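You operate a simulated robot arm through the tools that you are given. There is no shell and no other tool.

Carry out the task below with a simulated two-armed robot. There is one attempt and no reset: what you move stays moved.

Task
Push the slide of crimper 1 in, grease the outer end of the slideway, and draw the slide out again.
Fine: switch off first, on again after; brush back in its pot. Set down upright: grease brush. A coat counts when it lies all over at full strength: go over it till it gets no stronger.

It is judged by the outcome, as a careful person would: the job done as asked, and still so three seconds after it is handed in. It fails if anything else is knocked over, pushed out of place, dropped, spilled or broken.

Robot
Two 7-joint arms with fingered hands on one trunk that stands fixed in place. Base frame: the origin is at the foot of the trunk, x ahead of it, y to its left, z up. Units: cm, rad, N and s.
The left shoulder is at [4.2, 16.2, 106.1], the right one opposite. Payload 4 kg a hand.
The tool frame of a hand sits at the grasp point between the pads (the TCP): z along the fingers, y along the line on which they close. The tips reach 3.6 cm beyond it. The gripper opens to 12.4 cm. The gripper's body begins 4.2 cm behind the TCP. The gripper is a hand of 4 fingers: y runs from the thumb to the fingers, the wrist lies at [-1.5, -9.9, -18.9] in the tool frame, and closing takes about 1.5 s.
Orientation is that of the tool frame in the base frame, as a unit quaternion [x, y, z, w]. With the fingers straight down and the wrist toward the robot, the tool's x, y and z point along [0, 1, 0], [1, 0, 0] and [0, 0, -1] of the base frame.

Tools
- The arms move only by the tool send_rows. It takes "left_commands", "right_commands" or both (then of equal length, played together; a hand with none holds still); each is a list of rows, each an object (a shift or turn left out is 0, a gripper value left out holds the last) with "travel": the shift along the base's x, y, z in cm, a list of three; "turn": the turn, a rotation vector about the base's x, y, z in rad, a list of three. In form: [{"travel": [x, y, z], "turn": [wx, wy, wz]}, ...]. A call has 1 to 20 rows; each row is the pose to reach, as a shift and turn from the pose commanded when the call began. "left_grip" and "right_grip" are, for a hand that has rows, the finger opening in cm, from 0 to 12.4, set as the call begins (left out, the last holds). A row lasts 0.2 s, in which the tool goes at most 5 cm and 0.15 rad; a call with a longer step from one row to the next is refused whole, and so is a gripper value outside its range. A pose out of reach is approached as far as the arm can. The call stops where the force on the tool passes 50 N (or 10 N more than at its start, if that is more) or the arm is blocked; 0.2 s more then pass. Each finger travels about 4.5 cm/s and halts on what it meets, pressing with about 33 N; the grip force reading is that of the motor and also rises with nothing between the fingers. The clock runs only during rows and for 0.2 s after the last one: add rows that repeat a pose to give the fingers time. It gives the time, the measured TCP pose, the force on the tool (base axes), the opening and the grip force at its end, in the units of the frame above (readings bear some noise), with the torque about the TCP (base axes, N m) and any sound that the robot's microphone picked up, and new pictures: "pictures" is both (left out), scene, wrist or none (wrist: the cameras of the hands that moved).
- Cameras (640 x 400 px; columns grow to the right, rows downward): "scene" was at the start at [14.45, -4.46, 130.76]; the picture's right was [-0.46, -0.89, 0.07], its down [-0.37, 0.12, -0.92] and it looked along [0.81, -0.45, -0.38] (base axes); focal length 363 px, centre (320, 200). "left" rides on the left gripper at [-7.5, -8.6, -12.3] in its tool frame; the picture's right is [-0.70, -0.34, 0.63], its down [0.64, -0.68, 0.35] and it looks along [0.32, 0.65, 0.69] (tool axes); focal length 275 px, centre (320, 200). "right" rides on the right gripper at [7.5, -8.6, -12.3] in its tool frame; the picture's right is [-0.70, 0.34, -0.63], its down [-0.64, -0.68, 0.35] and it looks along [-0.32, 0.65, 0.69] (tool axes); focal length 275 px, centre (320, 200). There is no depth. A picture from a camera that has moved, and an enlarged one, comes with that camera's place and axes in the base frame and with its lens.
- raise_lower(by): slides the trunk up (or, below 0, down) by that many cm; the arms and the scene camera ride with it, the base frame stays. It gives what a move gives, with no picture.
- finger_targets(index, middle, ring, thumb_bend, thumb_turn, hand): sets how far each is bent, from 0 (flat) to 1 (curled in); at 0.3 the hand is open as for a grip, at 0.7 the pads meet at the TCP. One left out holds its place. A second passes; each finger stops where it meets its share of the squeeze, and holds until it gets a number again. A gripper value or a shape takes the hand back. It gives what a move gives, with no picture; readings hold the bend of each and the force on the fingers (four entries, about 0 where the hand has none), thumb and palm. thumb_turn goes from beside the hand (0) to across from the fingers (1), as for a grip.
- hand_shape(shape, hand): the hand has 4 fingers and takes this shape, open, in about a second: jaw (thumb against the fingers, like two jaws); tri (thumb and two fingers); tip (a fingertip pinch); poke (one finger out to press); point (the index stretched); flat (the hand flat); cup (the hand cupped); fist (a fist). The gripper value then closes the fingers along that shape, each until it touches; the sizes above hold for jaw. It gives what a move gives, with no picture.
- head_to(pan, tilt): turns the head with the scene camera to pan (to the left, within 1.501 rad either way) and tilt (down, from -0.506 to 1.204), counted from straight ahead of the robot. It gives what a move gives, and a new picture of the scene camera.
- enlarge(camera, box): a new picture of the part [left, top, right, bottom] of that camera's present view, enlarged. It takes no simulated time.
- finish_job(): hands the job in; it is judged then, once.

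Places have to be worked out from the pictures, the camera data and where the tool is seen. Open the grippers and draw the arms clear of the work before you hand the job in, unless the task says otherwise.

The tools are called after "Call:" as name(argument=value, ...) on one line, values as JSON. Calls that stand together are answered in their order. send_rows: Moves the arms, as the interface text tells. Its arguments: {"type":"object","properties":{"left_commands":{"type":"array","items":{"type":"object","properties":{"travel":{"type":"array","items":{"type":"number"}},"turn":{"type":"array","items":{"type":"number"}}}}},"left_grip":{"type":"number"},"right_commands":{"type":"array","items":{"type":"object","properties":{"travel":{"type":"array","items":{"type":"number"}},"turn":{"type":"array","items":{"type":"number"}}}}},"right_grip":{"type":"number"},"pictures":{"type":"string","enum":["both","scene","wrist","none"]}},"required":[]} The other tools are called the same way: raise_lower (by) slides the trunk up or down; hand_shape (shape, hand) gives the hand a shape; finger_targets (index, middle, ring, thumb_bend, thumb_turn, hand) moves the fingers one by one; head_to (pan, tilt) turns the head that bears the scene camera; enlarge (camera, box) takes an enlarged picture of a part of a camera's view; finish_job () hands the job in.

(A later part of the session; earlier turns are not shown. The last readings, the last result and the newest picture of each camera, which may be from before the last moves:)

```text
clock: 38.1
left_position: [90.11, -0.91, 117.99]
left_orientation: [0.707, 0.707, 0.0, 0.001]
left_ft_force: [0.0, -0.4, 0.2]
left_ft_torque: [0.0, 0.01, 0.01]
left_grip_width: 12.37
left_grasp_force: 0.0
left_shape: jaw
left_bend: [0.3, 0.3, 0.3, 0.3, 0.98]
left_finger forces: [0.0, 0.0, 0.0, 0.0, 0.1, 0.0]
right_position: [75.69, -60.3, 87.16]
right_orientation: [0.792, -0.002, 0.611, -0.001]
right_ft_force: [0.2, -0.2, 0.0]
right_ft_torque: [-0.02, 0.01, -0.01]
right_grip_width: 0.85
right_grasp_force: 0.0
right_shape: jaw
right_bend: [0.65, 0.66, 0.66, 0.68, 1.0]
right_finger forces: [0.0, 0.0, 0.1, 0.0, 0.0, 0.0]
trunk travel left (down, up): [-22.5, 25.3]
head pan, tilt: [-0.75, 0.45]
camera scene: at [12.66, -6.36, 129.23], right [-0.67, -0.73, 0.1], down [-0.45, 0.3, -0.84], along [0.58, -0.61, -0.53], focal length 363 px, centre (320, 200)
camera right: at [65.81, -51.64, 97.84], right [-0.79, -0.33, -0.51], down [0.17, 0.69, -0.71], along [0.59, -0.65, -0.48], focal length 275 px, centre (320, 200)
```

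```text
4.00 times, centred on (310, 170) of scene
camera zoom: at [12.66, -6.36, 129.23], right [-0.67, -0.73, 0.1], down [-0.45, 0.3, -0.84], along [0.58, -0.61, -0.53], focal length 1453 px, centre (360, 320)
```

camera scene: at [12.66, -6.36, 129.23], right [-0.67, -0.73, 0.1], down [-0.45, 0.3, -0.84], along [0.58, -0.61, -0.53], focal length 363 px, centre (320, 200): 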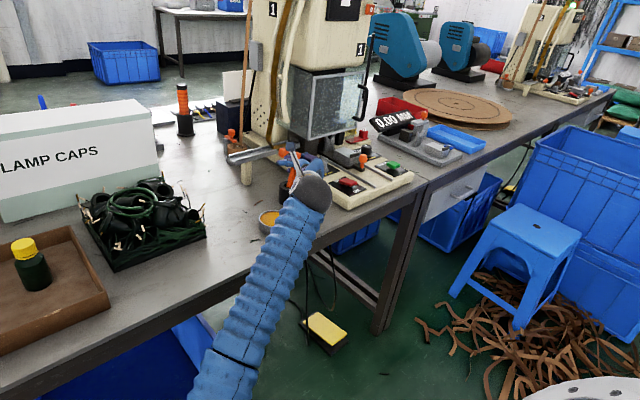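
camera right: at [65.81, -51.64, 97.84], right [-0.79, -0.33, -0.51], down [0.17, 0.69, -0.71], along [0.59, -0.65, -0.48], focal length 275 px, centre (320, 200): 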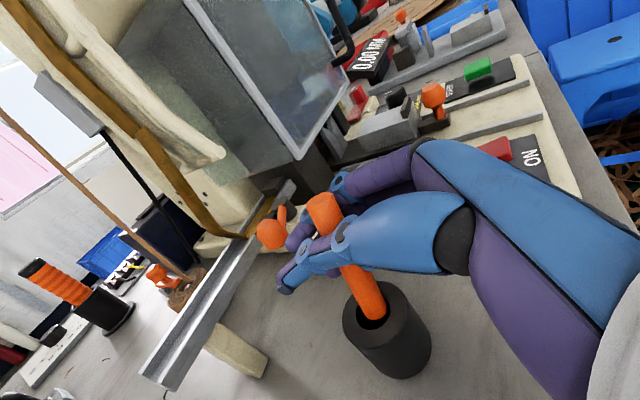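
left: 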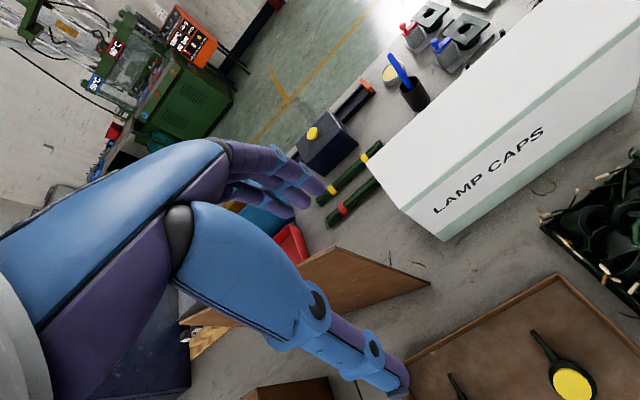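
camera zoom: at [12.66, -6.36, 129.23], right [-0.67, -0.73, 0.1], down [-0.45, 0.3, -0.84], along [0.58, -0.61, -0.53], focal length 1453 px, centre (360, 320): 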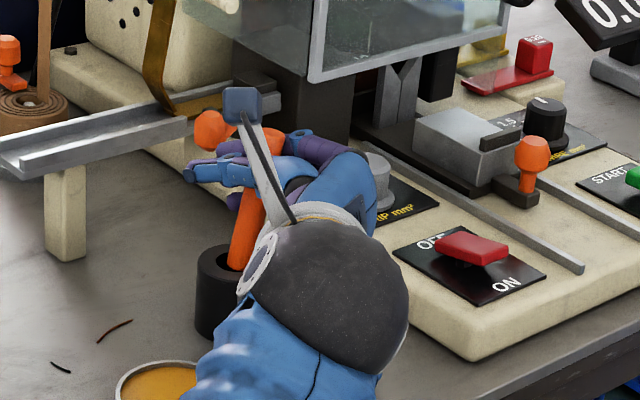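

The fingers closed to 0.85 cm without force: the handle slipped behind the pads toward the palm and leans a little in its pot. I open again and look before re-gripping with the handle nearer the fingertips.

Call:
send_rows(right_commands=[{"travel": [0, 0, 0]}, {"travel": [0, 0, 0]}, {"travel": [0, 0, 0]}, {"travel": [0, 0, 0]}, {"travel": [0, 0, 0]}, {"travel": [0, 0, 0]}, {"travel": [0, 0, 0]}, {"travel": [0, 0, 0]}], right_grip=8, pictures="none")

Call:
enlarge(camera="right", box=[200, 170, 420, 370])

Call:
enlarge(camera="scene", box=[250, 130, 346, 190])

```text
clock: 39.9
left_position: [90.06, -0.86, 118.03]
left_orientation: [0.707, 0.707, 0.0, -0.001]
left_ft_force: [-1.0, -0.8, 0.8]
left_ft_torque: [0.0, -0.03, 0.0]
left_grip_width: 12.37
left_grasp_force: 0.0
left_shape: jaw
left_bend: [0.3, 0.3, 0.3, 0.3, 0.98]
left_finger forces: [0.1, 0.0, 0.0, 0.0, 0.0, 0.0]
right_position: [75.79, -60.32, 87.25]
right_orientation: [0.792, -0.002, 0.61, -0.001]
right_ft_force: [0.4, -0.2, 0.3]
right_ft_torque: [-0.03, 0.0, 0.03]
right_grip_width: 7.95
right_grasp_force: 0.1
right_shape: jaw
right_bend: [0.36, 0.4, 0.38, 0.52, 0.99]
right_finger forces: [0.0, 0.0, 0.0, 0.0, 0.0, 0.0]
trunk travel left (down, up): [-22.5, 25.3]
head pan, tilt: [-0.75, 0.45]
```

```text
2.00 times, centred on (310, 270) of right
camera zoom: at [65.81, -51.64, 97.84], right [-0.79, -0.33, -0.51], down [0.17, 0.69, -0.71], along [0.59, -0.65, -0.48], focal length 551 px, centre (340, 60)
```

zoom: 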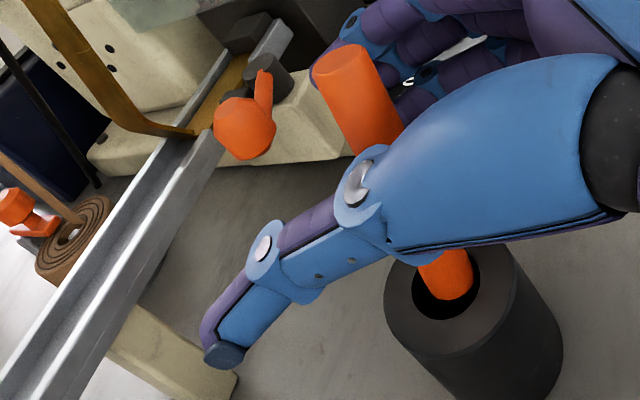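

```text
6.67 times, centred on (298, 160) of scene
camera zoom: at [12.66, -6.36, 129.23], right [-0.67, -0.73, 0.1], down [-0.45, 0.3, -0.84], along [0.58, -0.61, -0.53], focal length 2421 px, centre (467, 467)
```

zoom: 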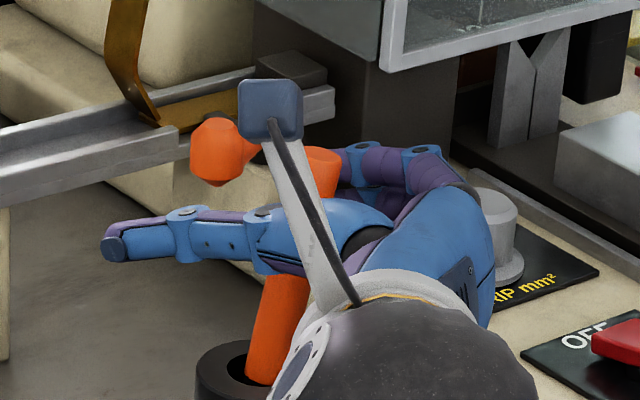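

The handle now leans toward −y (top near (75.5, -62.3), rim (75.4, -60.4)). I back the hand off 2.3 cm along the fingers and shift −0.7 in y so the handle meets the distal pads, then check.

Call:
send_rows(right_commands=[{"travel": [-0.7, -0.2, 0.2]}, {"travel": [-1.4, -0.4, 0.4]}, {"travel": [-2.1, -0.7, 0.5]}, {"travel": [-2.6, -0.7, 0.55]}, {"travel": [-2.6, -0.7, 0.55]}], pictures="none")

Call:
enlarge(camera="right", box=[200, 170, 420, 370])

Call:
enlarge(camera="scene", box=[250, 130, 346, 190])

```text
clock: 41.1
left_position: [90.09, -0.91, 117.95]
left_orientation: [0.707, 0.707, 0.0, 0.0]
left_ft_force: [1.0, -0.1, -0.2]
left_ft_torque: [-0.01, -0.02, 0.01]
left_grip_width: 12.38
left_grasp_force: 0.0
left_shape: jaw
left_bend: [0.3, 0.3, 0.3, 0.3, 0.98]
left_finger forces: [0.0, 0.0, 0.1, 0.0, 0.1, 0.0]
right_position: [73.15, -60.88, 87.84]
right_orientation: [0.791, -0.002, 0.611, -0.001]
right_ft_force: [0.0, -0.6, 0.5]
right_ft_torque: [0.02, -0.02, -0.01]
right_grip_width: 7.96
right_grasp_force: 0.0
right_shape: jaw
right_bend: [0.36, 0.4, 0.38, 0.52, 0.99]
right_finger forces: [0.0, 0.0, 0.1, 0.0, 0.1, 0.0]
trunk travel left (down, up): [-22.5, 25.3]
head pan, tilt: [-0.75, 0.45]
```

```text
2.00 times, centred on (310, 270) of right
camera zoom: at [63.21, -52.31, 98.41], right [-0.79, -0.33, -0.51], down [0.17, 0.69, -0.71], along [0.59, -0.65, -0.48], focal length 551 px, centre (340, 60)
```

zoom: 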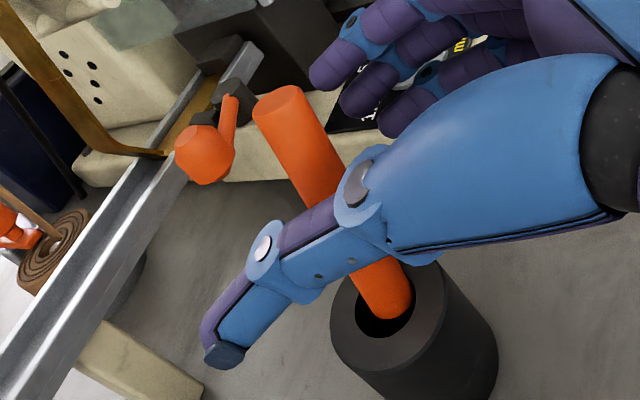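

```text
6.67 times, centred on (298, 160) of scene
camera zoom: at [12.66, -6.36, 129.23], right [-0.67, -0.73, 0.1], down [-0.45, 0.3, -0.84], along [0.58, -0.61, -0.53], focal length 2421 px, centre (467, 467)
```

zoom: 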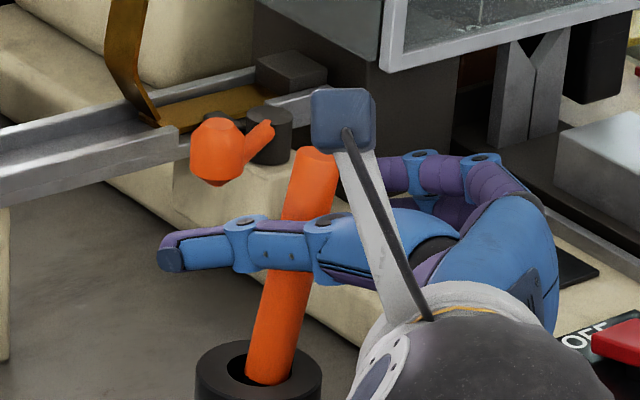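

Allowing for parallax the handle now lies level with the distal pads. I close the hand on it again.

Call:
send_rows(right_commands=[{"travel": [0, 0, 0]}, {"travel": [0, 0, 0]}, {"travel": [0, 0, 0]}, {"travel": [0, 0, 0]}, {"travel": [0, 0, 0]}, {"travel": [0, 0, 0]}, {"travel": [0, 0, 0]}, {"travel": [0, 0, 0]}, {"travel": [0, 0, 0]}, {"travel": [0, 0, 0]}], right_grip=0.8, pictures="none")

Call:
enlarge(camera="right", box=[200, 170, 420, 370])

Call:
enlarge(camera="scene", box=[250, 130, 346, 190])

```text
clock: 43.3
left_position: [90.19, -0.91, 118.08]
left_orientation: [0.707, 0.707, 0.0, 0.001]
left_ft_force: [-0.3, 0.0, 0.5]
left_ft_torque: [0.02, -0.01, 0.03]
left_grip_width: 12.36
left_grasp_force: 0.0
left_shape: jaw
left_bend: [0.3, 0.3, 0.3, 0.3, 0.98]
left_finger forces: [0.0, 0.0, 0.0, 0.0, 0.0, 0.0]
right_position: [73.1, -60.83, 87.84]
right_orientation: [0.792, -0.002, 0.611, -0.002]
right_ft_force: [0.2, -0.5, 0.3]
right_ft_torque: [-0.13, 0.08, -0.04]
right_grip_width: 1.27
right_grasp_force: 32.7
right_shape: jaw
right_bend: [0.62, 0.64, 0.65, 0.67, 1.0]
right_finger forces: [17.9, 11.1, 5.3, 0.0, 34.7, 0.1]
trunk travel left (down, up): [-22.5, 25.3]
head pan, tilt: [-0.75, 0.45]
```

```text
2.00 times, centred on (310, 270) of right
camera zoom: at [63.21, -52.31, 98.41], right [-0.79, -0.33, -0.51], down [0.17, 0.69, -0.71], along [0.59, -0.65, -0.48], focal length 551 px, centre (340, 60)
```

zoom: 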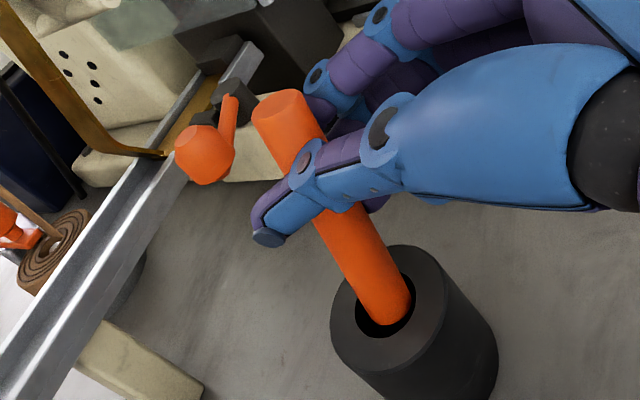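

```text
6.67 times, centred on (298, 160) of scene
camera zoom: at [12.66, -6.37, 129.23], right [-0.67, -0.73, 0.1], down [-0.45, 0.3, -0.84], along [0.58, -0.61, -0.53], focal length 2421 px, centre (467, 467)
```

zoom: 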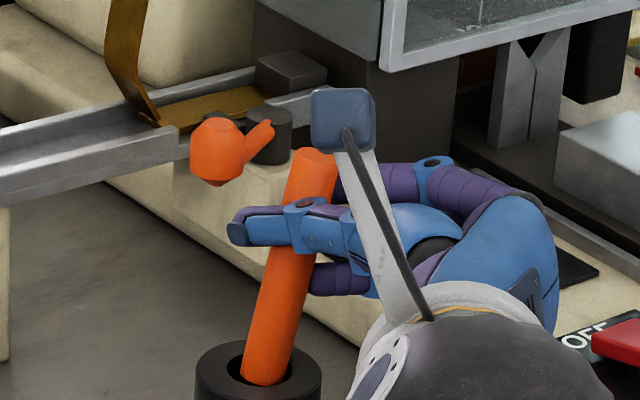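

Now gripped (opening 1.27 cm, forces on all three fingers and the thumb), with the handle leaning about 0.26 rad toward −y. I straighten it by rolling about the pot rim so it can be lifted straight up.

Call:
send_rows(right_commands=[{"travel": [0, 0.6, 0], "turn": [-0.087, 0, 0]}, {"travel": [0, 1.2, 0], "turn": [-0.174, 0, 0]}, {"travel": [0, 1.75, 0], "turn": [-0.255, 0, 0]}, {"travel": [0, 1.75, 0], "turn": [-0.255, 0, 0]}], pictures="none")

Call:
enlarge(camera="right", box=[200, 170, 420, 370])

Call:
enlarge(camera="scene", box=[250, 130, 346, 190])

```text
clock: 44.3
left_position: [90.07, -0.85, 117.95]
left_orientation: [0.707, 0.707, 0.0, 0.0]
left_ft_force: [-0.2, 0.0, 0.0]
left_ft_torque: [0.02, 0.01, 0.03]
left_grip_width: 12.36
left_grasp_force: 0.0
left_shape: jaw
left_bend: [0.3, 0.3, 0.3, 0.3, 0.98]
left_finger forces: [0.0, 0.0, 0.0, 0.1, 0.0, 0.0]
right_position: [73.19, -59.12, 87.85]
right_orientation: [0.785, 0.074, 0.606, 0.099]
right_ft_force: [-0.2, -0.7, 1.1]
right_ft_torque: [0.02, 0.01, -0.02]
right_grip_width: 1.21
right_grasp_force: 33.0
right_shape: jaw
right_bend: [0.62, 0.64, 0.66, 0.67, 1.0]
right_finger forces: [19.2, 10.9, 3.1, 0.0, 35.9, 0.0]
trunk travel left (down, up): [-22.5, 25.3]
head pan, tilt: [-0.75, 0.45]
```

```text
2.00 times, centred on (310, 270) of right
camera zoom: at [63.25, -48.17, 95.93], right [-0.79, -0.45, -0.41], down [0.17, 0.48, -0.86], along [0.59, -0.75, -0.3], focal length 551 px, centre (340, 60)
```

zoom: 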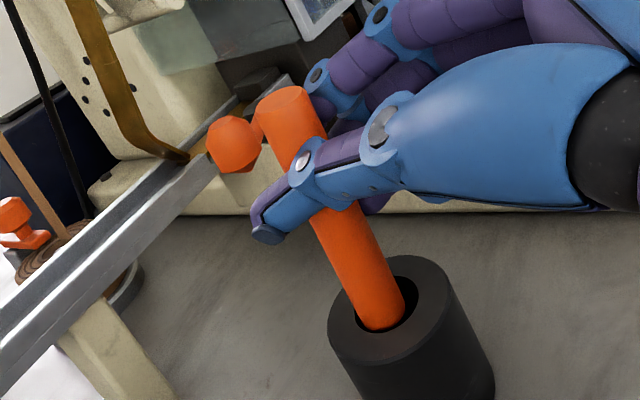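

```text
6.67 times, centred on (298, 160) of scene
camera zoom: at [12.66, -6.35, 129.23], right [-0.67, -0.73, 0.1], down [-0.45, 0.3, -0.84], along [0.58, -0.61, -0.53], focal length 2421 px, centre (467, 467)
```

zoom: 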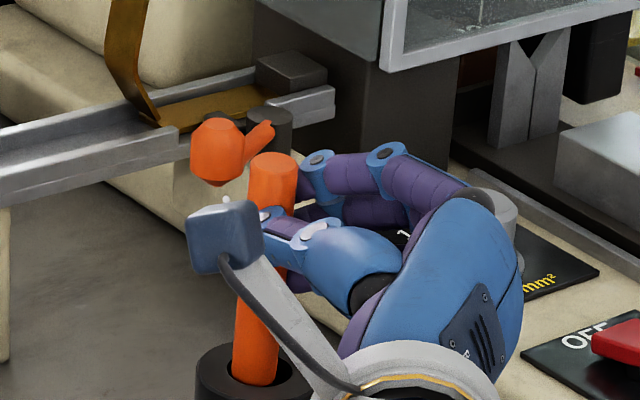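

The brush is upright now and nothing presses on the tool. I lift it straight up 9 cm.

Call:
send_rows(right_commands=[{"travel": [0, 0, 0.7]}, {"travel": [0, 0, 1.5]}, {"travel": [0, 0, 2.5]}, {"travel": [0, 0, 4]}, {"travel": [0, 0, 6]}, {"travel": [0, 0, 8]}, {"travel": [0, 0, 9]}, {"travel": [0, 0, 9]}], pictures="both")

Call:
enlarge(camera="scene", box=[230, 110, 390, 230])

Call:
enlarge(camera="right", box=[240, 170, 480, 370])

```text
clock: 46.1
left_position: [90.24, -0.88, 117.93]
left_orientation: [0.707, 0.707, 0.0, -0.001]
left_ft_force: [-0.4, 0.2, -0.5]
left_ft_torque: [-0.01, -0.01, 0.0]
left_grip_width: 12.38
left_grasp_force: 0.0
left_shape: jaw
left_bend: [0.3, 0.3, 0.3, 0.3, 0.98]
left_finger forces: [0.1, 0.0, 0.0, 0.0, 0.0, 0.1]
right_position: [73.14, -59.09, 96.82]
right_orientation: [0.786, 0.075, 0.606, 0.098]
right_ft_force: [0.1, -0.5, -0.6]
right_ft_torque: [0.0, 0.0, 0.03]
right_grip_width: 1.21
right_grasp_force: 33.0
right_shape: jaw
right_bend: [0.62, 0.64, 0.66, 0.67, 1.0]
right_finger forces: [19.3, 10.9, 3.2, 0.0, 35.8, 0.0]
trunk travel left (down, up): [-22.5, 25.3]
head pan, tilt: [-0.75, 0.45]
camera scene: at [12.66, -6.36, 129.22], right [-0.67, -0.73, 0.1], down [-0.45, 0.3, -0.84], along [0.58, -0.61, -0.53], focal length 363 px, centre (320, 200)
camera right: at [63.26, -48.19, 104.89], right [-0.79, -0.45, -0.41], down [0.17, 0.48, -0.86], along [0.59, -0.75, -0.31], focal length 275 px, centre (320, 200)
```

scene: 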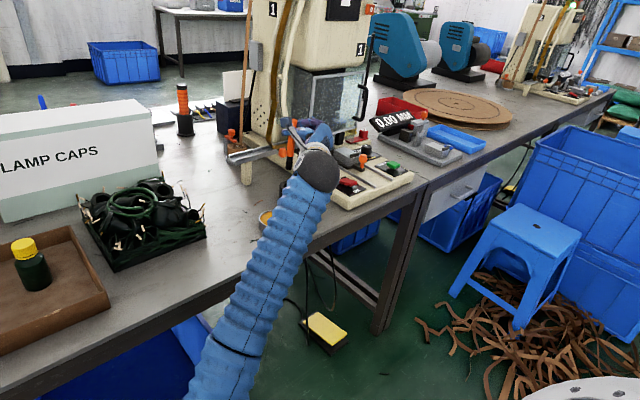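
right: 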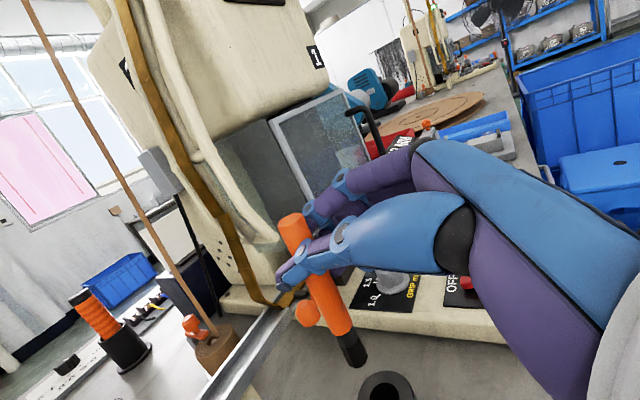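

```text
3.33 times, centred on (310, 170) of scene
camera zoom: at [12.66, -6.36, 129.22], right [-0.67, -0.73, 0.1], down [-0.45, 0.3, -0.84], along [0.58, -0.61, -0.53], focal length 1211 px, centre (353, 300)
```

zoom: 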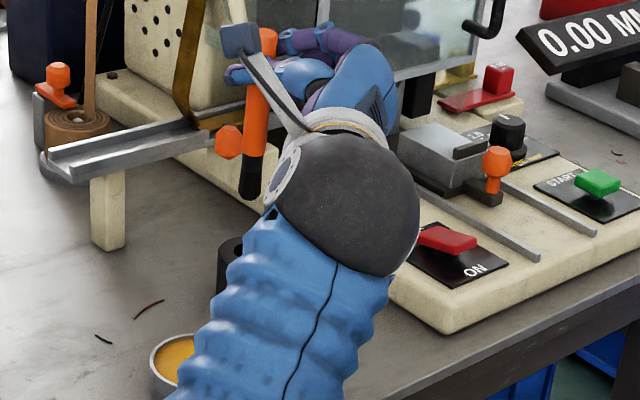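

```text
2.00 times, centred on (360, 270) of right
camera zoom: at [63.26, -48.19, 104.89], right [-0.79, -0.45, -0.41], down [0.17, 0.48, -0.86], along [0.59, -0.75, -0.31], focal length 551 px, centre (240, 60)
```

zoom: 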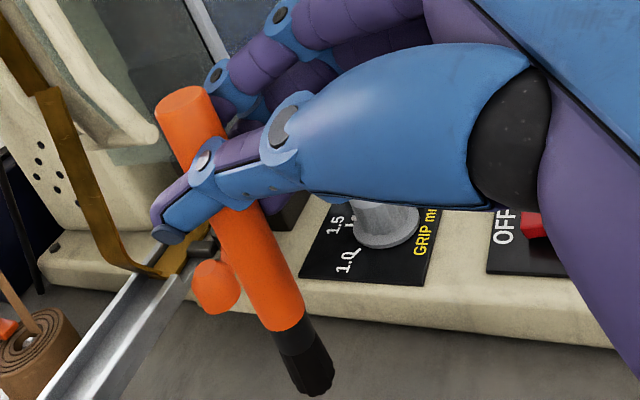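

The brush is out: orange handle with a dark bristle end, tip near (75.8, -59.5, 86), length about 12.9 cm, and the pot stands untouched. I carry the tip over the grease tin at (68.5, -49.9).

Call:
send_rows(right_commands=[{"travel": [-2, 2.5, 0], "turn": [-0.05, 0, 0]}, {"travel": [-4, 5, 0], "turn": [-0.1, 0, 0]}, {"travel": [-6, 7.5, -1], "turn": [-0.1, 0, 0]}, {"travel": [-7.3, 9.6, -2], "turn": [-0.1, 0, 0]}, {"travel": [-7.3, 9.6, -3], "turn": [-0.1, 0, 0]}, {"travel": [-7.3, 9.6, -3], "turn": [-0.1, 0, 0]}], pictures="both")

Call:
enlarge(camera="scene", box=[220, 140, 348, 240])

Call:
enlarge(camera="right", box=[240, 190, 480, 400])

```text
clock: 47.7
left_position: [90.2, -0.9, 118.13]
left_orientation: [0.707, 0.707, 0.0, 0.001]
left_ft_force: [-0.5, 0.2, 0.0]
left_ft_torque: [0.03, 0.03, 0.0]
left_grip_width: 12.38
left_grasp_force: 0.0
left_shape: jaw
left_bend: [0.3, 0.3, 0.3, 0.3, 0.98]
left_finger forces: [0.0, 0.0, 0.1, 0.0, 0.1, 0.0]
right_position: [64.36, -54.52, 98.66]
right_orientation: [0.766, 0.11, 0.601, 0.202]
right_ft_force: [0.1, -0.3, -0.5]
right_ft_torque: [0.02, 0.02, 0.0]
right_grip_width: 1.19
right_grasp_force: 33.1
right_shape: jaw
right_bend: [0.62, 0.64, 0.66, 0.67, 1.0]
right_finger forces: [19.6, 11.0, 3.2, 0.1, 36.0, 0.0]
trunk travel left (down, up): [-22.5, 25.3]
head pan, tilt: [-0.75, 0.45]
stopped in row 6 (right hand): the arm was blocked; the commanded pose is now the measured one
camera scene: at [12.66, -6.36, 129.23], right [-0.67, -0.73, 0.1], down [-0.45, 0.3, -0.84], along [0.58, -0.61, -0.53], focal length 363 px, centre (320, 200)
camera right: at [55.1, -41.59, 103.91], right [-0.81, -0.48, -0.34], down [0.22, 0.29, -0.93], along [0.54, -0.83, -0.13], focal length 275 px, centre (320, 200)
```

scene: 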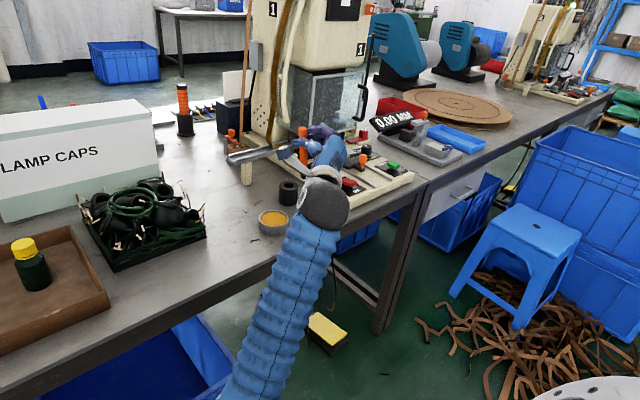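
right: 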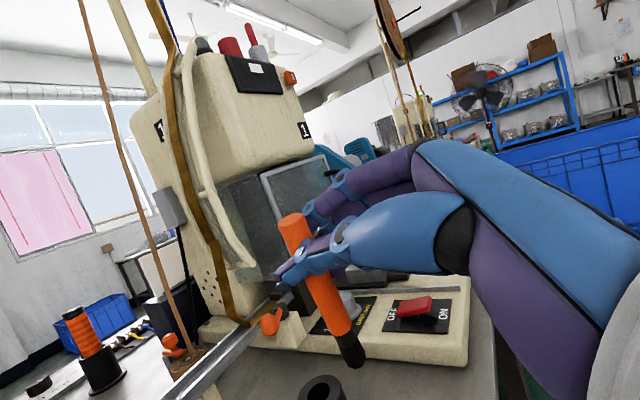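

```text
4.00 times, centred on (284, 190) of scene
camera zoom: at [12.66, -6.36, 129.23], right [-0.67, -0.73, 0.1], down [-0.45, 0.3, -0.84], along [0.58, -0.61, -0.53], focal length 1453 px, centre (464, 240)
```

zoom: 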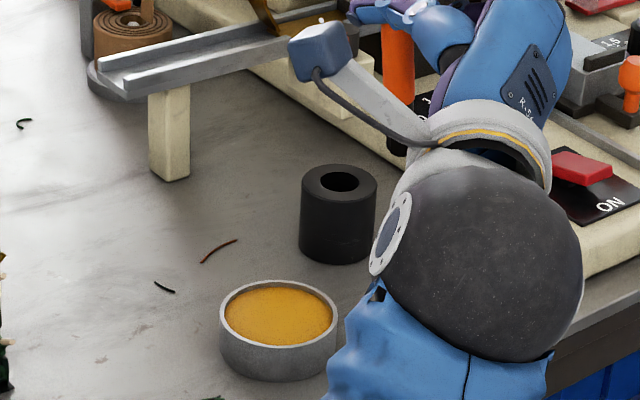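

```text
1.90 times, centred on (360, 295) of right
camera zoom: at [55.1, -41.59, 103.91], right [-0.81, -0.48, -0.34], down [0.22, 0.29, -0.93], along [0.54, -0.83, -0.13], focal length 524 px, centre (244, 19)
```

zoom: 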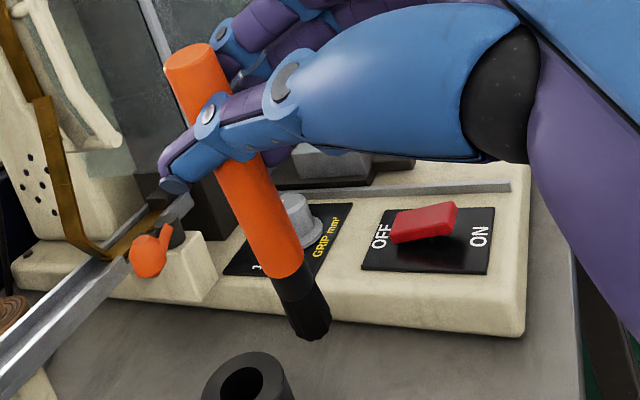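

The arm reached a joint limit on the way (nothing touched; pot and tin stand as before). I yaw the hand +0.6 about the vertical, which frees the wrist, keeping the brush upright.

Call:
send_rows(right_commands=[{"travel": [-0.5, 0, 0], "turn": [0.025, 0, 0.14]}, {"travel": [-1, 0, 0], "turn": [0.05, 0, 0.28]}, {"travel": [-1, 0, 0], "turn": [0.075, 0, 0.42]}, {"travel": [-1, 0, 0], "turn": [0.1, 0, 0.56]}, {"travel": [-1, 0, 0], "turn": [0.1, 0, 0.6]}, {"travel": [-1, 0, 0], "turn": [0.1, 0, 0.6]}], pictures="both")

```text
clock: 49.1
left_position: [90.05, -0.9, 117.98]
left_orientation: [0.707, 0.707, 0.001, 0.0]
left_ft_force: [-0.3, 0.2, 0.5]
left_ft_torque: [0.01, 0.0, 0.01]
left_grip_width: 12.37
left_grasp_force: 0.1
left_shape: jaw
left_bend: [0.3, 0.3, 0.3, 0.3, 0.98]
left_finger forces: [0.0, 0.1, 0.1, 0.0, 0.0, 0.0]
right_position: [63.54, -54.34, 98.37]
right_orientation: [0.707, 0.302, 0.638, -0.027]
right_ft_force: [-1.2, -0.5, 0.4]
right_ft_torque: [0.01, 0.04, 0.0]
right_grip_width: 1.19
right_grasp_force: 32.9
right_shape: jaw
right_bend: [0.62, 0.64, 0.66, 0.67, 1.0]
right_finger forces: [19.5, 11.0, 3.4, 0.0, 35.9, 0.0]
trunk travel left (down, up): [-22.5, 25.3]
head pan, tilt: [-0.75, 0.45]
camera scene: at [12.65, -6.37, 129.23], right [-0.67, -0.73, 0.1], down [-0.45, 0.3, -0.84], along [0.58, -0.61, -0.53], focal length 363 px, centre (320, 200)
camera right: at [48.66, -49.56, 104.72], right [-0.41, -0.82, -0.41], down [-0.01, 0.45, -0.89], along [0.91, -0.36, -0.19], focal length 275 px, centre (320, 200)
```

scene: 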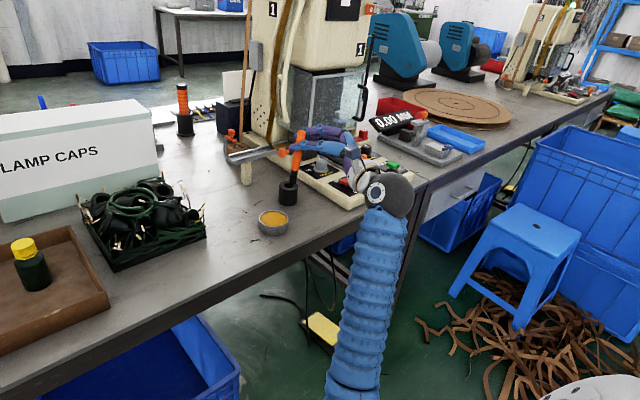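
right: 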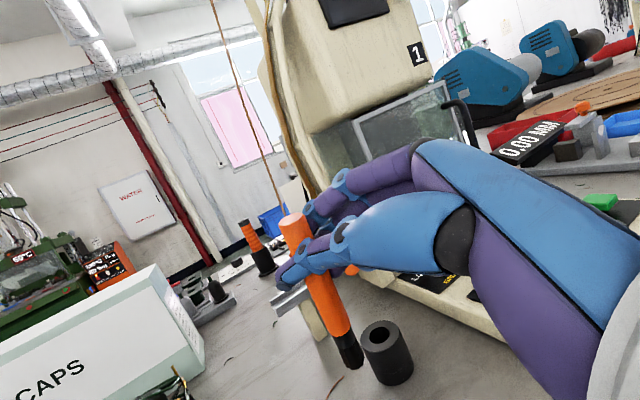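

The brush now hangs vertical with its tip near (67.1, -54, 87.9) and no limit in the way. I move it over the tin centre and down to just above the rim.

Call:
send_rows(right_commands=[{"travel": [0.5, 1.5, -1]}, {"travel": [1, 3, -2]}, {"travel": [1.4, 4.1, -3.5]}, {"travel": [1.4, 4.1, -5]}, {"travel": [1.4, 4.1, -6.5]}, {"travel": [1.4, 4.1, -6.5]}], pictures="both")

Call:
enlarge(camera="scene", box=[220, 150, 348, 250])

Call:
enlarge(camera="right", box=[240, 190, 480, 400])

```text
clock: 50.5
left_position: [90.14, -0.9, 117.95]
left_orientation: [0.707, 0.707, -0.001, 0.0]
left_ft_force: [-0.7, 0.4, -0.5]
left_ft_torque: [0.01, 0.01, -0.02]
left_grip_width: 12.38
left_grasp_force: 0.1
left_shape: jaw
left_bend: [0.3, 0.3, 0.3, 0.3, 0.98]
left_finger forces: [0.1, 0.0, 0.1, 0.1, 0.0, 0.0]
right_position: [64.82, -50.18, 91.83]
right_orientation: [0.707, 0.302, 0.638, -0.026]
right_ft_force: [-0.8, 0.0, 0.6]
right_ft_torque: [-0.01, -0.02, -0.01]
right_grip_width: 1.15
right_grasp_force: 33.2
right_shape: jaw
right_bend: [0.62, 0.64, 0.66, 0.67, 1.0]
right_finger forces: [19.5, 11.0, 3.3, 0.0, 35.9, 0.0]
trunk travel left (down, up): [-22.5, 25.3]
head pan, tilt: [-0.75, 0.45]
camera scene: at [12.65, -6.36, 129.23], right [-0.67, -0.73, 0.1], down [-0.45, 0.3, -0.84], along [0.58, -0.61, -0.53], focal length 363 px, centre (320, 200)
camera right: at [50.02, -45.42, 98.23], right [-0.41, -0.82, -0.41], down [-0.01, 0.45, -0.89], along [0.91, -0.36, -0.19], focal length 275 px, centre (320, 200)
```

scene: 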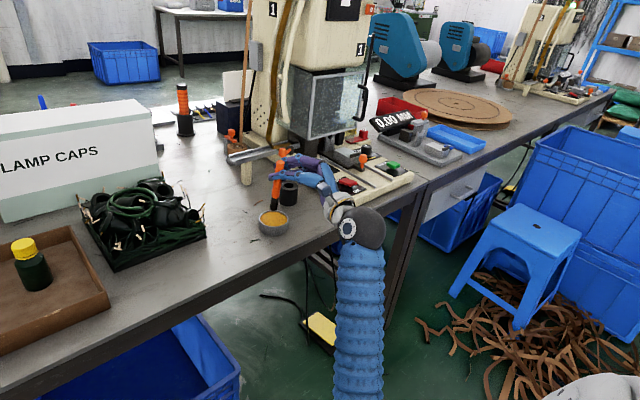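
right: 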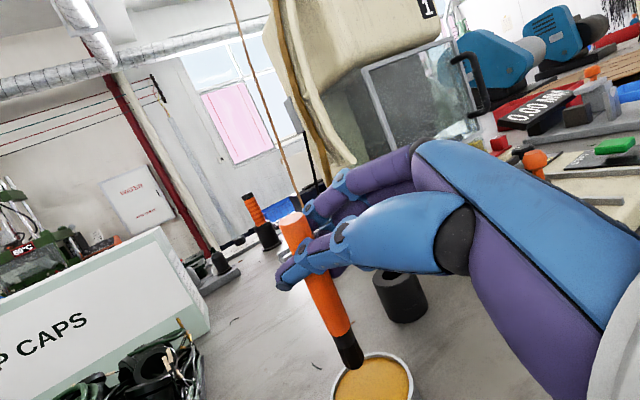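

```text
4.00 times, centred on (284, 200) of scene
camera zoom: at [12.65, -6.36, 129.23], right [-0.67, -0.73, 0.1], down [-0.45, 0.3, -0.84], along [0.58, -0.61, -0.53], focal length 1453 px, centre (464, 200)
```

zoom: 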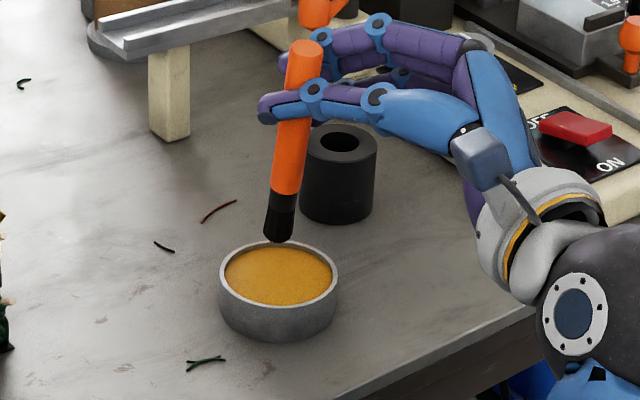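

```text
1.90 times, centred on (360, 295) of right
camera zoom: at [50.02, -45.42, 98.23], right [-0.41, -0.82, -0.41], down [-0.01, 0.45, -0.89], along [0.91, -0.36, -0.19], focal length 524 px, centre (244, 19)
```

zoom: 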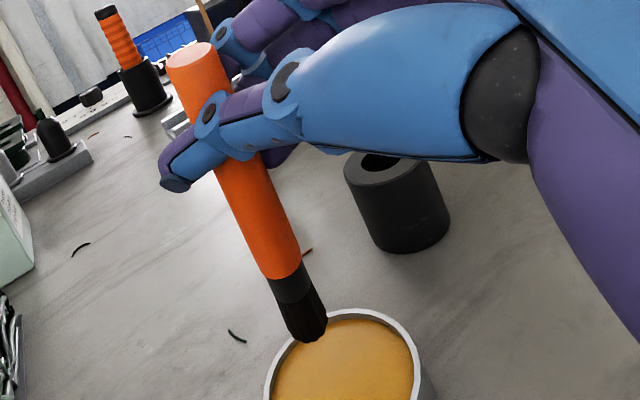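

The tip hangs right over the tin's middle at z ≈ 81.3. I lower it slowly into the grease, stir slightly, and stay well inside the wall.

Call:
send_rows(right_commands=[{"travel": [0, 0, -1]}, {"travel": [0, 0, -2]}, {"travel": [0, 0, -2.8]}, {"travel": [0, 0, -3.3]}, {"travel": [0, 0, -3.6]}, {"travel": [0, 0, -3.8]}, {"travel": [0, 0, -3.8]}], pictures="none")

Call:
enlarge(camera="scene", box=[240, 170, 320, 250])

Call:
enlarge(camera="right", box=[240, 190, 480, 400])

```text
clock: 52.1
left_position: [89.87, -0.7, 118.21]
left_orientation: [0.707, 0.707, 0.0, 0.001]
left_ft_force: [-0.4, 0.0, -0.2]
left_ft_torque: [0.02, 0.02, -0.04]
left_grip_width: 12.35
left_grasp_force: 0.0
left_shape: jaw
left_bend: [0.3, 0.3, 0.3, 0.3, 0.98]
left_finger forces: [0.0, 0.1, 0.1, 0.1, 0.1, 0.0]
right_position: [64.63, -50.16, 88.48]
right_orientation: [0.706, 0.302, 0.64, -0.025]
right_ft_force: [-0.8, -1.7, 34.9]
right_ft_torque: [-0.11, -1.02, -0.09]
right_grip_width: 0.93
right_grasp_force: 33.1
right_shape: jaw
right_bend: [0.6, 0.62, 0.64, 0.74, 0.99]
right_finger forces: [20.2, 13.1, 4.8, 0.0, 34.7, 0.0]
trunk travel left (down, up): [-22.5, 25.3]
head pan, tilt: [-0.75, 0.45]
```

```text
5.00 times, centred on (280, 210) of scene
camera zoom: at [12.41, -6.22, 129.29], right [-0.67, -0.73, 0.1], down [-0.45, 0.3, -0.84], along [0.59, -0.61, -0.53], focal length 1816 px, centre (520, 150)
```

zoom: 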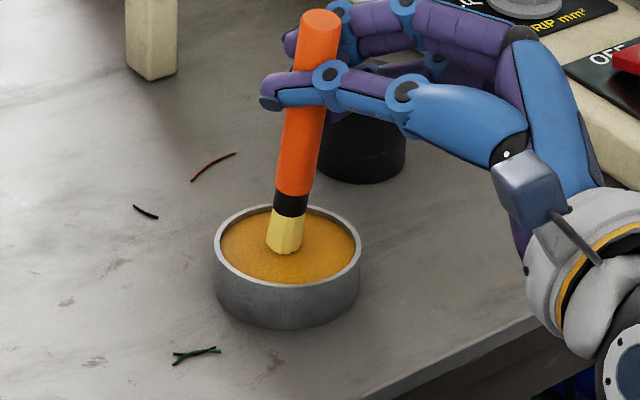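

```text
1.90 times, centred on (360, 295) of right
camera zoom: at [49.89, -45.29, 94.72], right [-0.41, -0.82, -0.41], down [0.0, 0.45, -0.89], along [0.91, -0.36, -0.19], focal length 524 px, centre (244, 19)
```

zoom: 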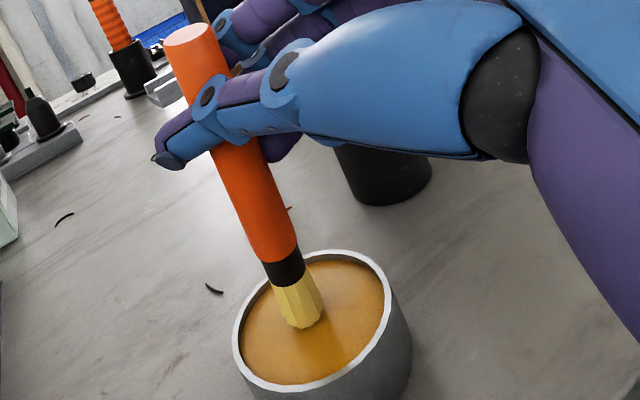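

The bristles have turned yellow (loaded), and the tip met the grease with 35 N. I lift straight up and check how the brush sits in the hand.

Call:
send_rows(right_commands=[{"travel": [0, 0, 1]}, {"travel": [0, 0, 2]}, {"travel": [0, 0, 4]}, {"travel": [0, 0, 6]}, {"travel": [0, 0, 8]}, {"travel": [0, 0, 8]}], pictures="both")

Call:
enlarge(camera="scene", box=[220, 130, 348, 250])

Call:
enlarge(camera="right", box=[240, 190, 480, 400])

```text
clock: 53.5
left_position: [90.14, -0.98, 117.93]
left_orientation: [0.707, 0.707, 0.0, 0.0]
left_ft_force: [0.6, 0.6, 0.4]
left_ft_torque: [0.0, 0.02, 0.03]
left_grip_width: 12.37
left_grasp_force: 0.0
left_shape: jaw
left_bend: [0.3, 0.3, 0.3, 0.3, 0.98]
left_finger forces: [0.1, 0.0, 0.1, 0.0, 0.0, 0.0]
right_position: [64.83, -50.22, 95.99]
right_orientation: [0.708, 0.301, 0.639, -0.027]
right_ft_force: [-0.1, 0.2, 0.0]
right_ft_torque: [-0.02, 0.01, 0.01]
right_grip_width: 0.93
right_grasp_force: 33.1
right_shape: jaw
right_bend: [0.6, 0.63, 0.66, 0.74, 1.0]
right_finger forces: [22.0, 12.9, 4.7, 0.0, 37.9, 0.0]
trunk travel left (down, up): [-22.5, 25.3]
head pan, tilt: [-0.75, 0.45]
camera scene: at [12.65, -6.36, 129.22], right [-0.67, -0.73, 0.1], down [-0.45, 0.3, -0.84], along [0.58, -0.61, -0.53], focal length 363 px, centre (320, 200)
camera right: at [50.08, -45.37, 102.44], right [-0.41, -0.82, -0.41], down [-0.01, 0.45, -0.89], along [0.91, -0.36, -0.19], focal length 275 px, centre (320, 200)
```

scene: 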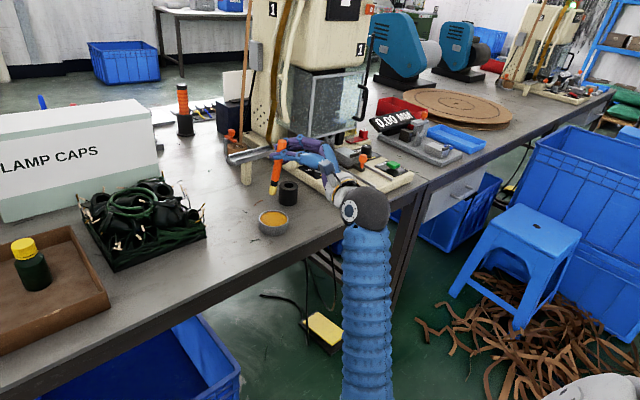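
right: 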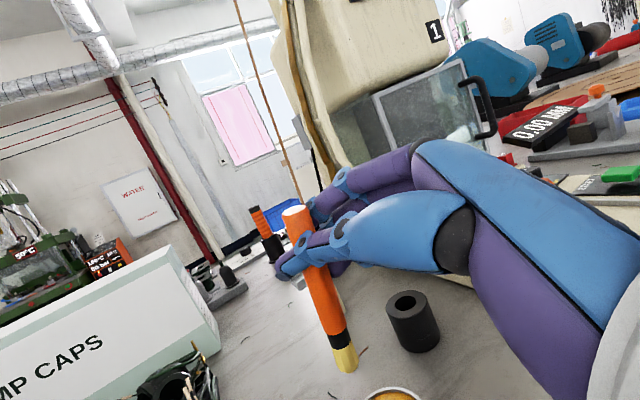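

```text
3.33 times, centred on (284, 190) of scene
camera zoom: at [12.65, -6.36, 129.22], right [-0.67, -0.73, 0.1], down [-0.45, 0.3, -0.84], along [0.58, -0.61, -0.53], focal length 1211 px, centre (440, 233)
```

zoom: 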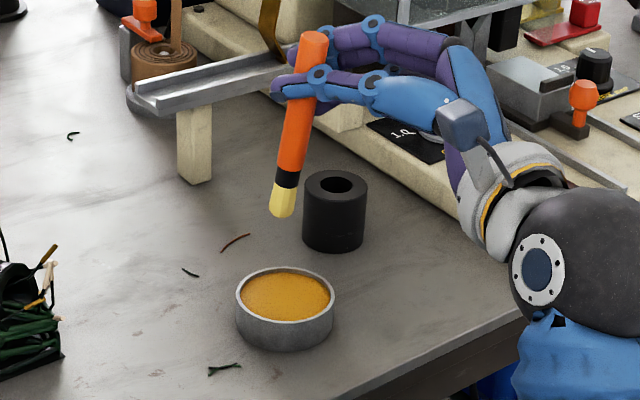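

```text
1.90 times, centred on (360, 295) of right
camera zoom: at [50.08, -45.37, 102.44], right [-0.41, -0.82, -0.41], down [-0.01, 0.45, -0.89], along [0.91, -0.36, -0.19], focal length 524 px, centre (244, 19)
```

zoom: 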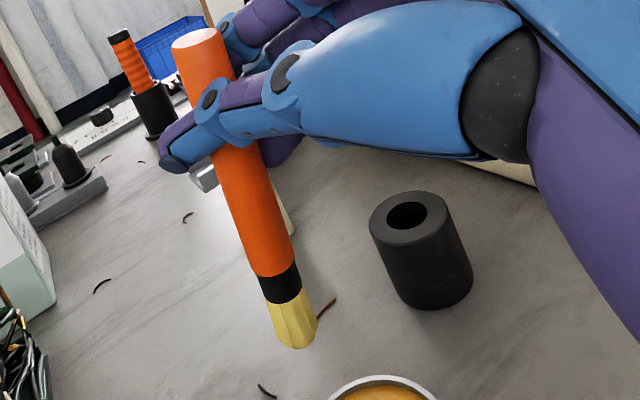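

The brush is loaded; its tip is near (67.9, -48.7, 86.2) and it leans only about 0.13 rad. I carry it, kept high, to above the slideway's outer end while turning the hand back to point along +x.

Call:
send_rows(right_commands=[{"travel": [-0.5, -3, 1]}, {"travel": [-1, -7, 1.5], "turn": [0, 0, -0.1]}, {"travel": [-1.5, -11, 1.5], "turn": [0, 0, -0.2]}, {"travel": [-2, -15, 1.5], "turn": [0, 0, -0.3]}, {"travel": [-2.2, -19, 1.5], "turn": [0, 0, -0.4]}, {"travel": [-2.2, -23, 1.5], "turn": [0, 0, -0.5]}, {"travel": [-2.2, -27, 1.5], "turn": [0, 0, -0.5]}, {"travel": [-2.2, -31, 1], "turn": [0, 0, -0.5]}, {"travel": [-2.2, -34.6, 0], "turn": [0, 0, -0.5]}, {"travel": [-2.2, -34.6, -1], "turn": [0, 0, -0.5]}, {"travel": [-2.2, -34.6, -1], "turn": [0, 0, -0.5]}], pictures="both")

Call:
enlarge(camera="scene", box=[310, 120, 438, 220])

Call:
enlarge(camera="right", box=[240, 190, 480, 400])

```text
clock: 55.9
left_position: [90.06, -0.82, 118.0]
left_orientation: [0.708, 0.707, 0.0, -0.001]
left_ft_force: [-0.7, -0.3, -0.5]
left_ft_torque: [0.01, -0.01, 0.0]
left_grip_width: 12.38
left_grasp_force: 0.1
left_shape: jaw
left_bend: [0.3, 0.3, 0.3, 0.3, 0.98]
left_finger forces: [0.0, 0.1, 0.1, 0.1, 0.0, 0.0]
right_position: [62.69, -85.03, 95.06]
right_orientation: [0.761, 0.116, 0.625, 0.133]
right_ft_force: [-0.4, 1.0, -1.0]
right_ft_torque: [-0.03, 0.01, 0.0]
right_grip_width: 0.92
right_grasp_force: 33.1
right_shape: jaw
right_bend: [0.6, 0.63, 0.66, 0.74, 1.0]
right_finger forces: [21.6, 12.7, 4.6, 0.0, 37.5, 0.0]
trunk travel left (down, up): [-22.5, 25.3]
head pan, tilt: [-0.75, 0.45]
camera scene: at [12.64, -6.4, 129.23], right [-0.67, -0.73, 0.1], down [-0.45, 0.3, -0.84], along [0.58, -0.61, -0.53], focal length 363 px, centre (320, 200)
camera right: at [51.98, -73.64, 101.46], right [-0.75, -0.52, -0.41], down [0.21, 0.4, -0.89], along [0.63, -0.76, -0.19], focal length 275 px, centre (320, 200)
```

scene: 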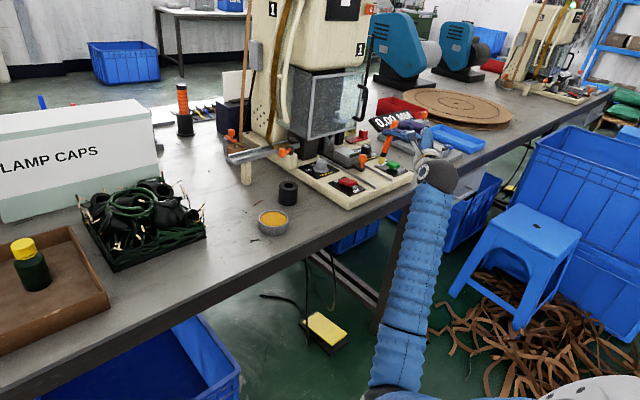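
right: 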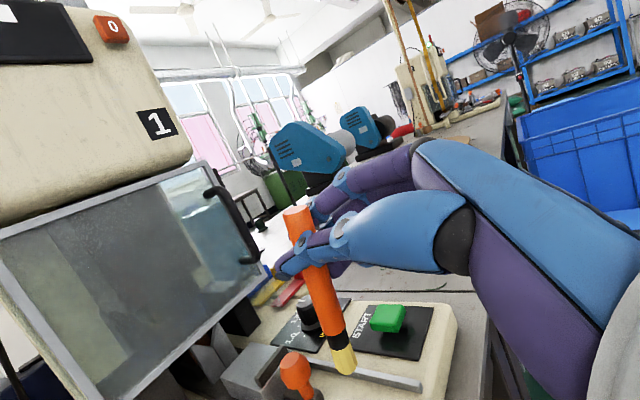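

```text
4.00 times, centred on (374, 170) of scene
camera zoom: at [12.64, -6.4, 129.23], right [-0.67, -0.73, 0.1], down [-0.45, 0.3, -0.84], along [0.58, -0.61, -0.53], focal length 1453 px, centre (104, 320)
```

zoom: 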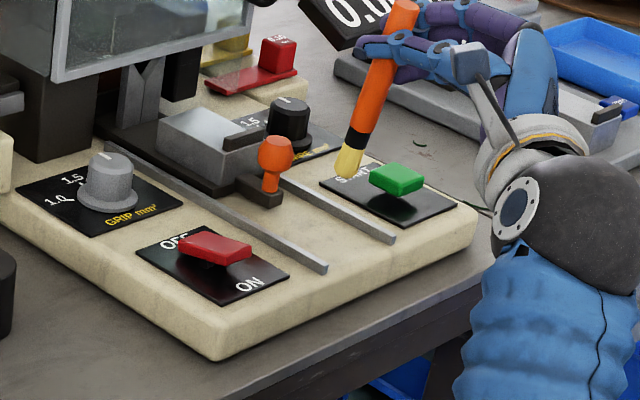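

```text
1.90 times, centred on (360, 295) of right
camera zoom: at [51.98, -73.64, 101.46], right [-0.75, -0.52, -0.41], down [0.21, 0.4, -0.89], along [0.63, -0.76, -0.19], focal length 524 px, centre (244, 19)
```

zoom: 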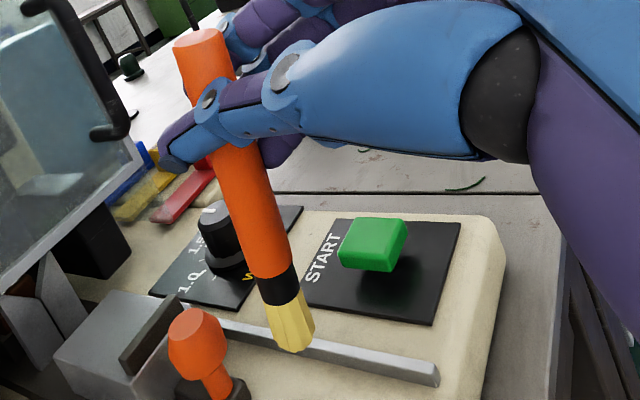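

The tip hangs at about (66.1, -85.2, 85.2) over the slideway, as calculated. I lower it to just above the surface and then feel for contact in fine steps.

Call:
send_rows(right_commands=[{"travel": [0, 0, -1.5]}, {"travel": [0, 0, -3]}, {"travel": [0, 0, -4.3]}, {"travel": [0, 0, -5]}, {"travel": [0, 0, -5.3]}, {"travel": [0, 0, -5.3]}], pictures="none")

Call:
enlarge(camera="scene", box=[330, 140, 410, 190])

```text
clock: 57.3
left_position: [90.0, -0.89, 118.04]
left_orientation: [0.707, 0.707, 0.0, 0.0]
left_ft_force: [0.6, -0.4, 0.0]
left_ft_torque: [-0.02, 0.02, -0.02]
left_grip_width: 12.36
left_grasp_force: 0.0
left_shape: jaw
left_bend: [0.3, 0.3, 0.3, 0.3, 0.98]
left_finger forces: [0.1, 0.2, 0.1, 0.1, 0.0, 0.1]
right_position: [62.69, -84.83, 90.01]
right_orientation: [0.759, 0.117, 0.626, 0.133]
right_ft_force: [0.2, -0.7, 7.1]
right_ft_torque: [-0.15, -0.19, 0.01]
right_grip_width: 0.92
right_grasp_force: 33.2
right_shape: jaw
right_bend: [0.6, 0.63, 0.66, 0.74, 0.99]
right_finger forces: [21.3, 12.8, 4.6, 0.0, 36.6, 0.0]
trunk travel left (down, up): [-22.5, 25.3]
head pan, tilt: [-0.75, 0.45]
```

```text
8.00 times, centred on (370, 165) of scene
camera zoom: at [12.6, -6.32, 129.25], right [-0.67, -0.73, 0.1], down [-0.45, 0.3, -0.84], along [0.58, -0.61, -0.53], focal length 2905 px, centre (-80, 480)
```

zoom: 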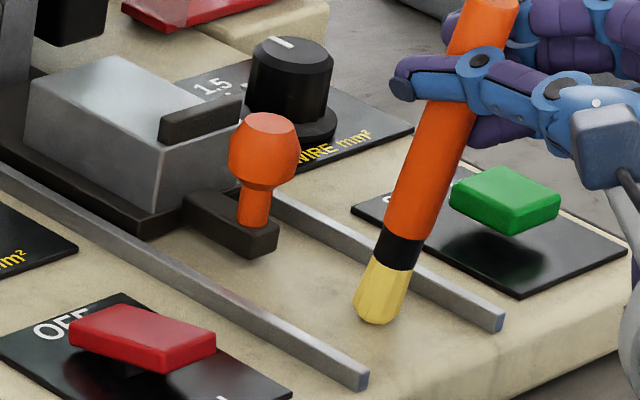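

Contact with 7 N. I draw a first short stroke along x to see how the coat shows up.

Call:
send_rows(right_commands=[{"travel": [-0.7, 0, 0]}, {"travel": [-1.4, 0, 0]}, {"travel": [-2, 0, 0]}, {"travel": [-1.4, 0, 0]}, {"travel": [-0.7, 0, 0]}, {"travel": [0, 0, 0]}, {"travel": [0.7, 0, 0]}, {"travel": [1.4, 0, 0]}, {"travel": [2.1, 0, 0]}, {"travel": [2.1, 0, 0]}], pictures="none")

Call:
enlarge(camera="scene", box=[330, 140, 410, 190])

Call:
enlarge(camera="right", box=[240, 190, 480, 400])

```text
clock: 59.5
left_position: [89.99, -0.8, 117.99]
left_orientation: [0.707, 0.707, -0.001, 0.0]
left_ft_force: [0.5, -0.5, -0.7]
left_ft_torque: [-0.02, 0.03, 0.02]
left_grip_width: 12.36
left_grasp_force: 0.0
left_shape: jaw
left_bend: [0.3, 0.3, 0.3, 0.3, 0.98]
left_finger forces: [0.0, 0.0, 0.0, 0.1, 0.1, 0.0]
right_position: [64.66, -84.91, 89.79]
right_orientation: [0.761, 0.117, 0.625, 0.132]
right_ft_force: [-3.8, 0.7, 9.5]
right_ft_torque: [-0.14, 0.16, -0.02]
right_grip_width: 0.88
right_grasp_force: 32.9
right_shape: jaw
right_bend: [0.6, 0.64, 0.64, 0.74, 0.99]
right_finger forces: [25.9, 10.9, 5.7, 0.0, 36.6, 0.0]
trunk travel left (down, up): [-22.5, 25.3]
head pan, tilt: [-0.75, 0.45]
```

```text
8.00 times, centred on (370, 165) of scene
camera zoom: at [12.58, -6.31, 129.24], right [-0.67, -0.73, 0.1], down [-0.45, 0.3, -0.84], along [0.58, -0.61, -0.53], focal length 2905 px, centre (-80, 480)
```

zoom: 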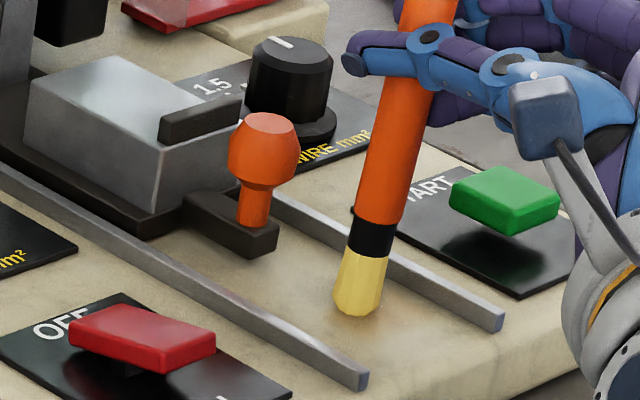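

```text
1.90 times, centred on (360, 295) of right
camera zoom: at [54.04, -73.53, 96.21], right [-0.75, -0.52, -0.41], down [0.21, 0.4, -0.89], along [0.63, -0.76, -0.19], focal length 524 px, centre (244, 19)
```

zoom: 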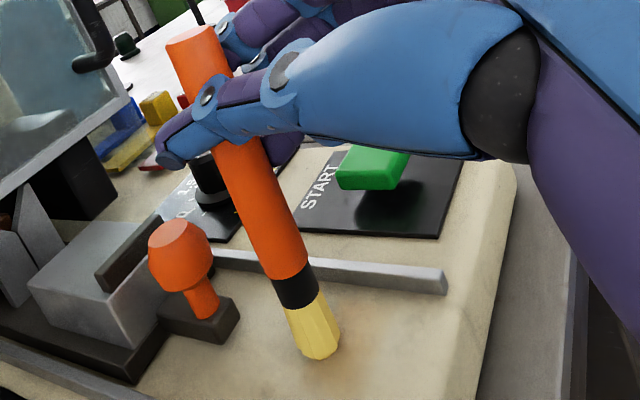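

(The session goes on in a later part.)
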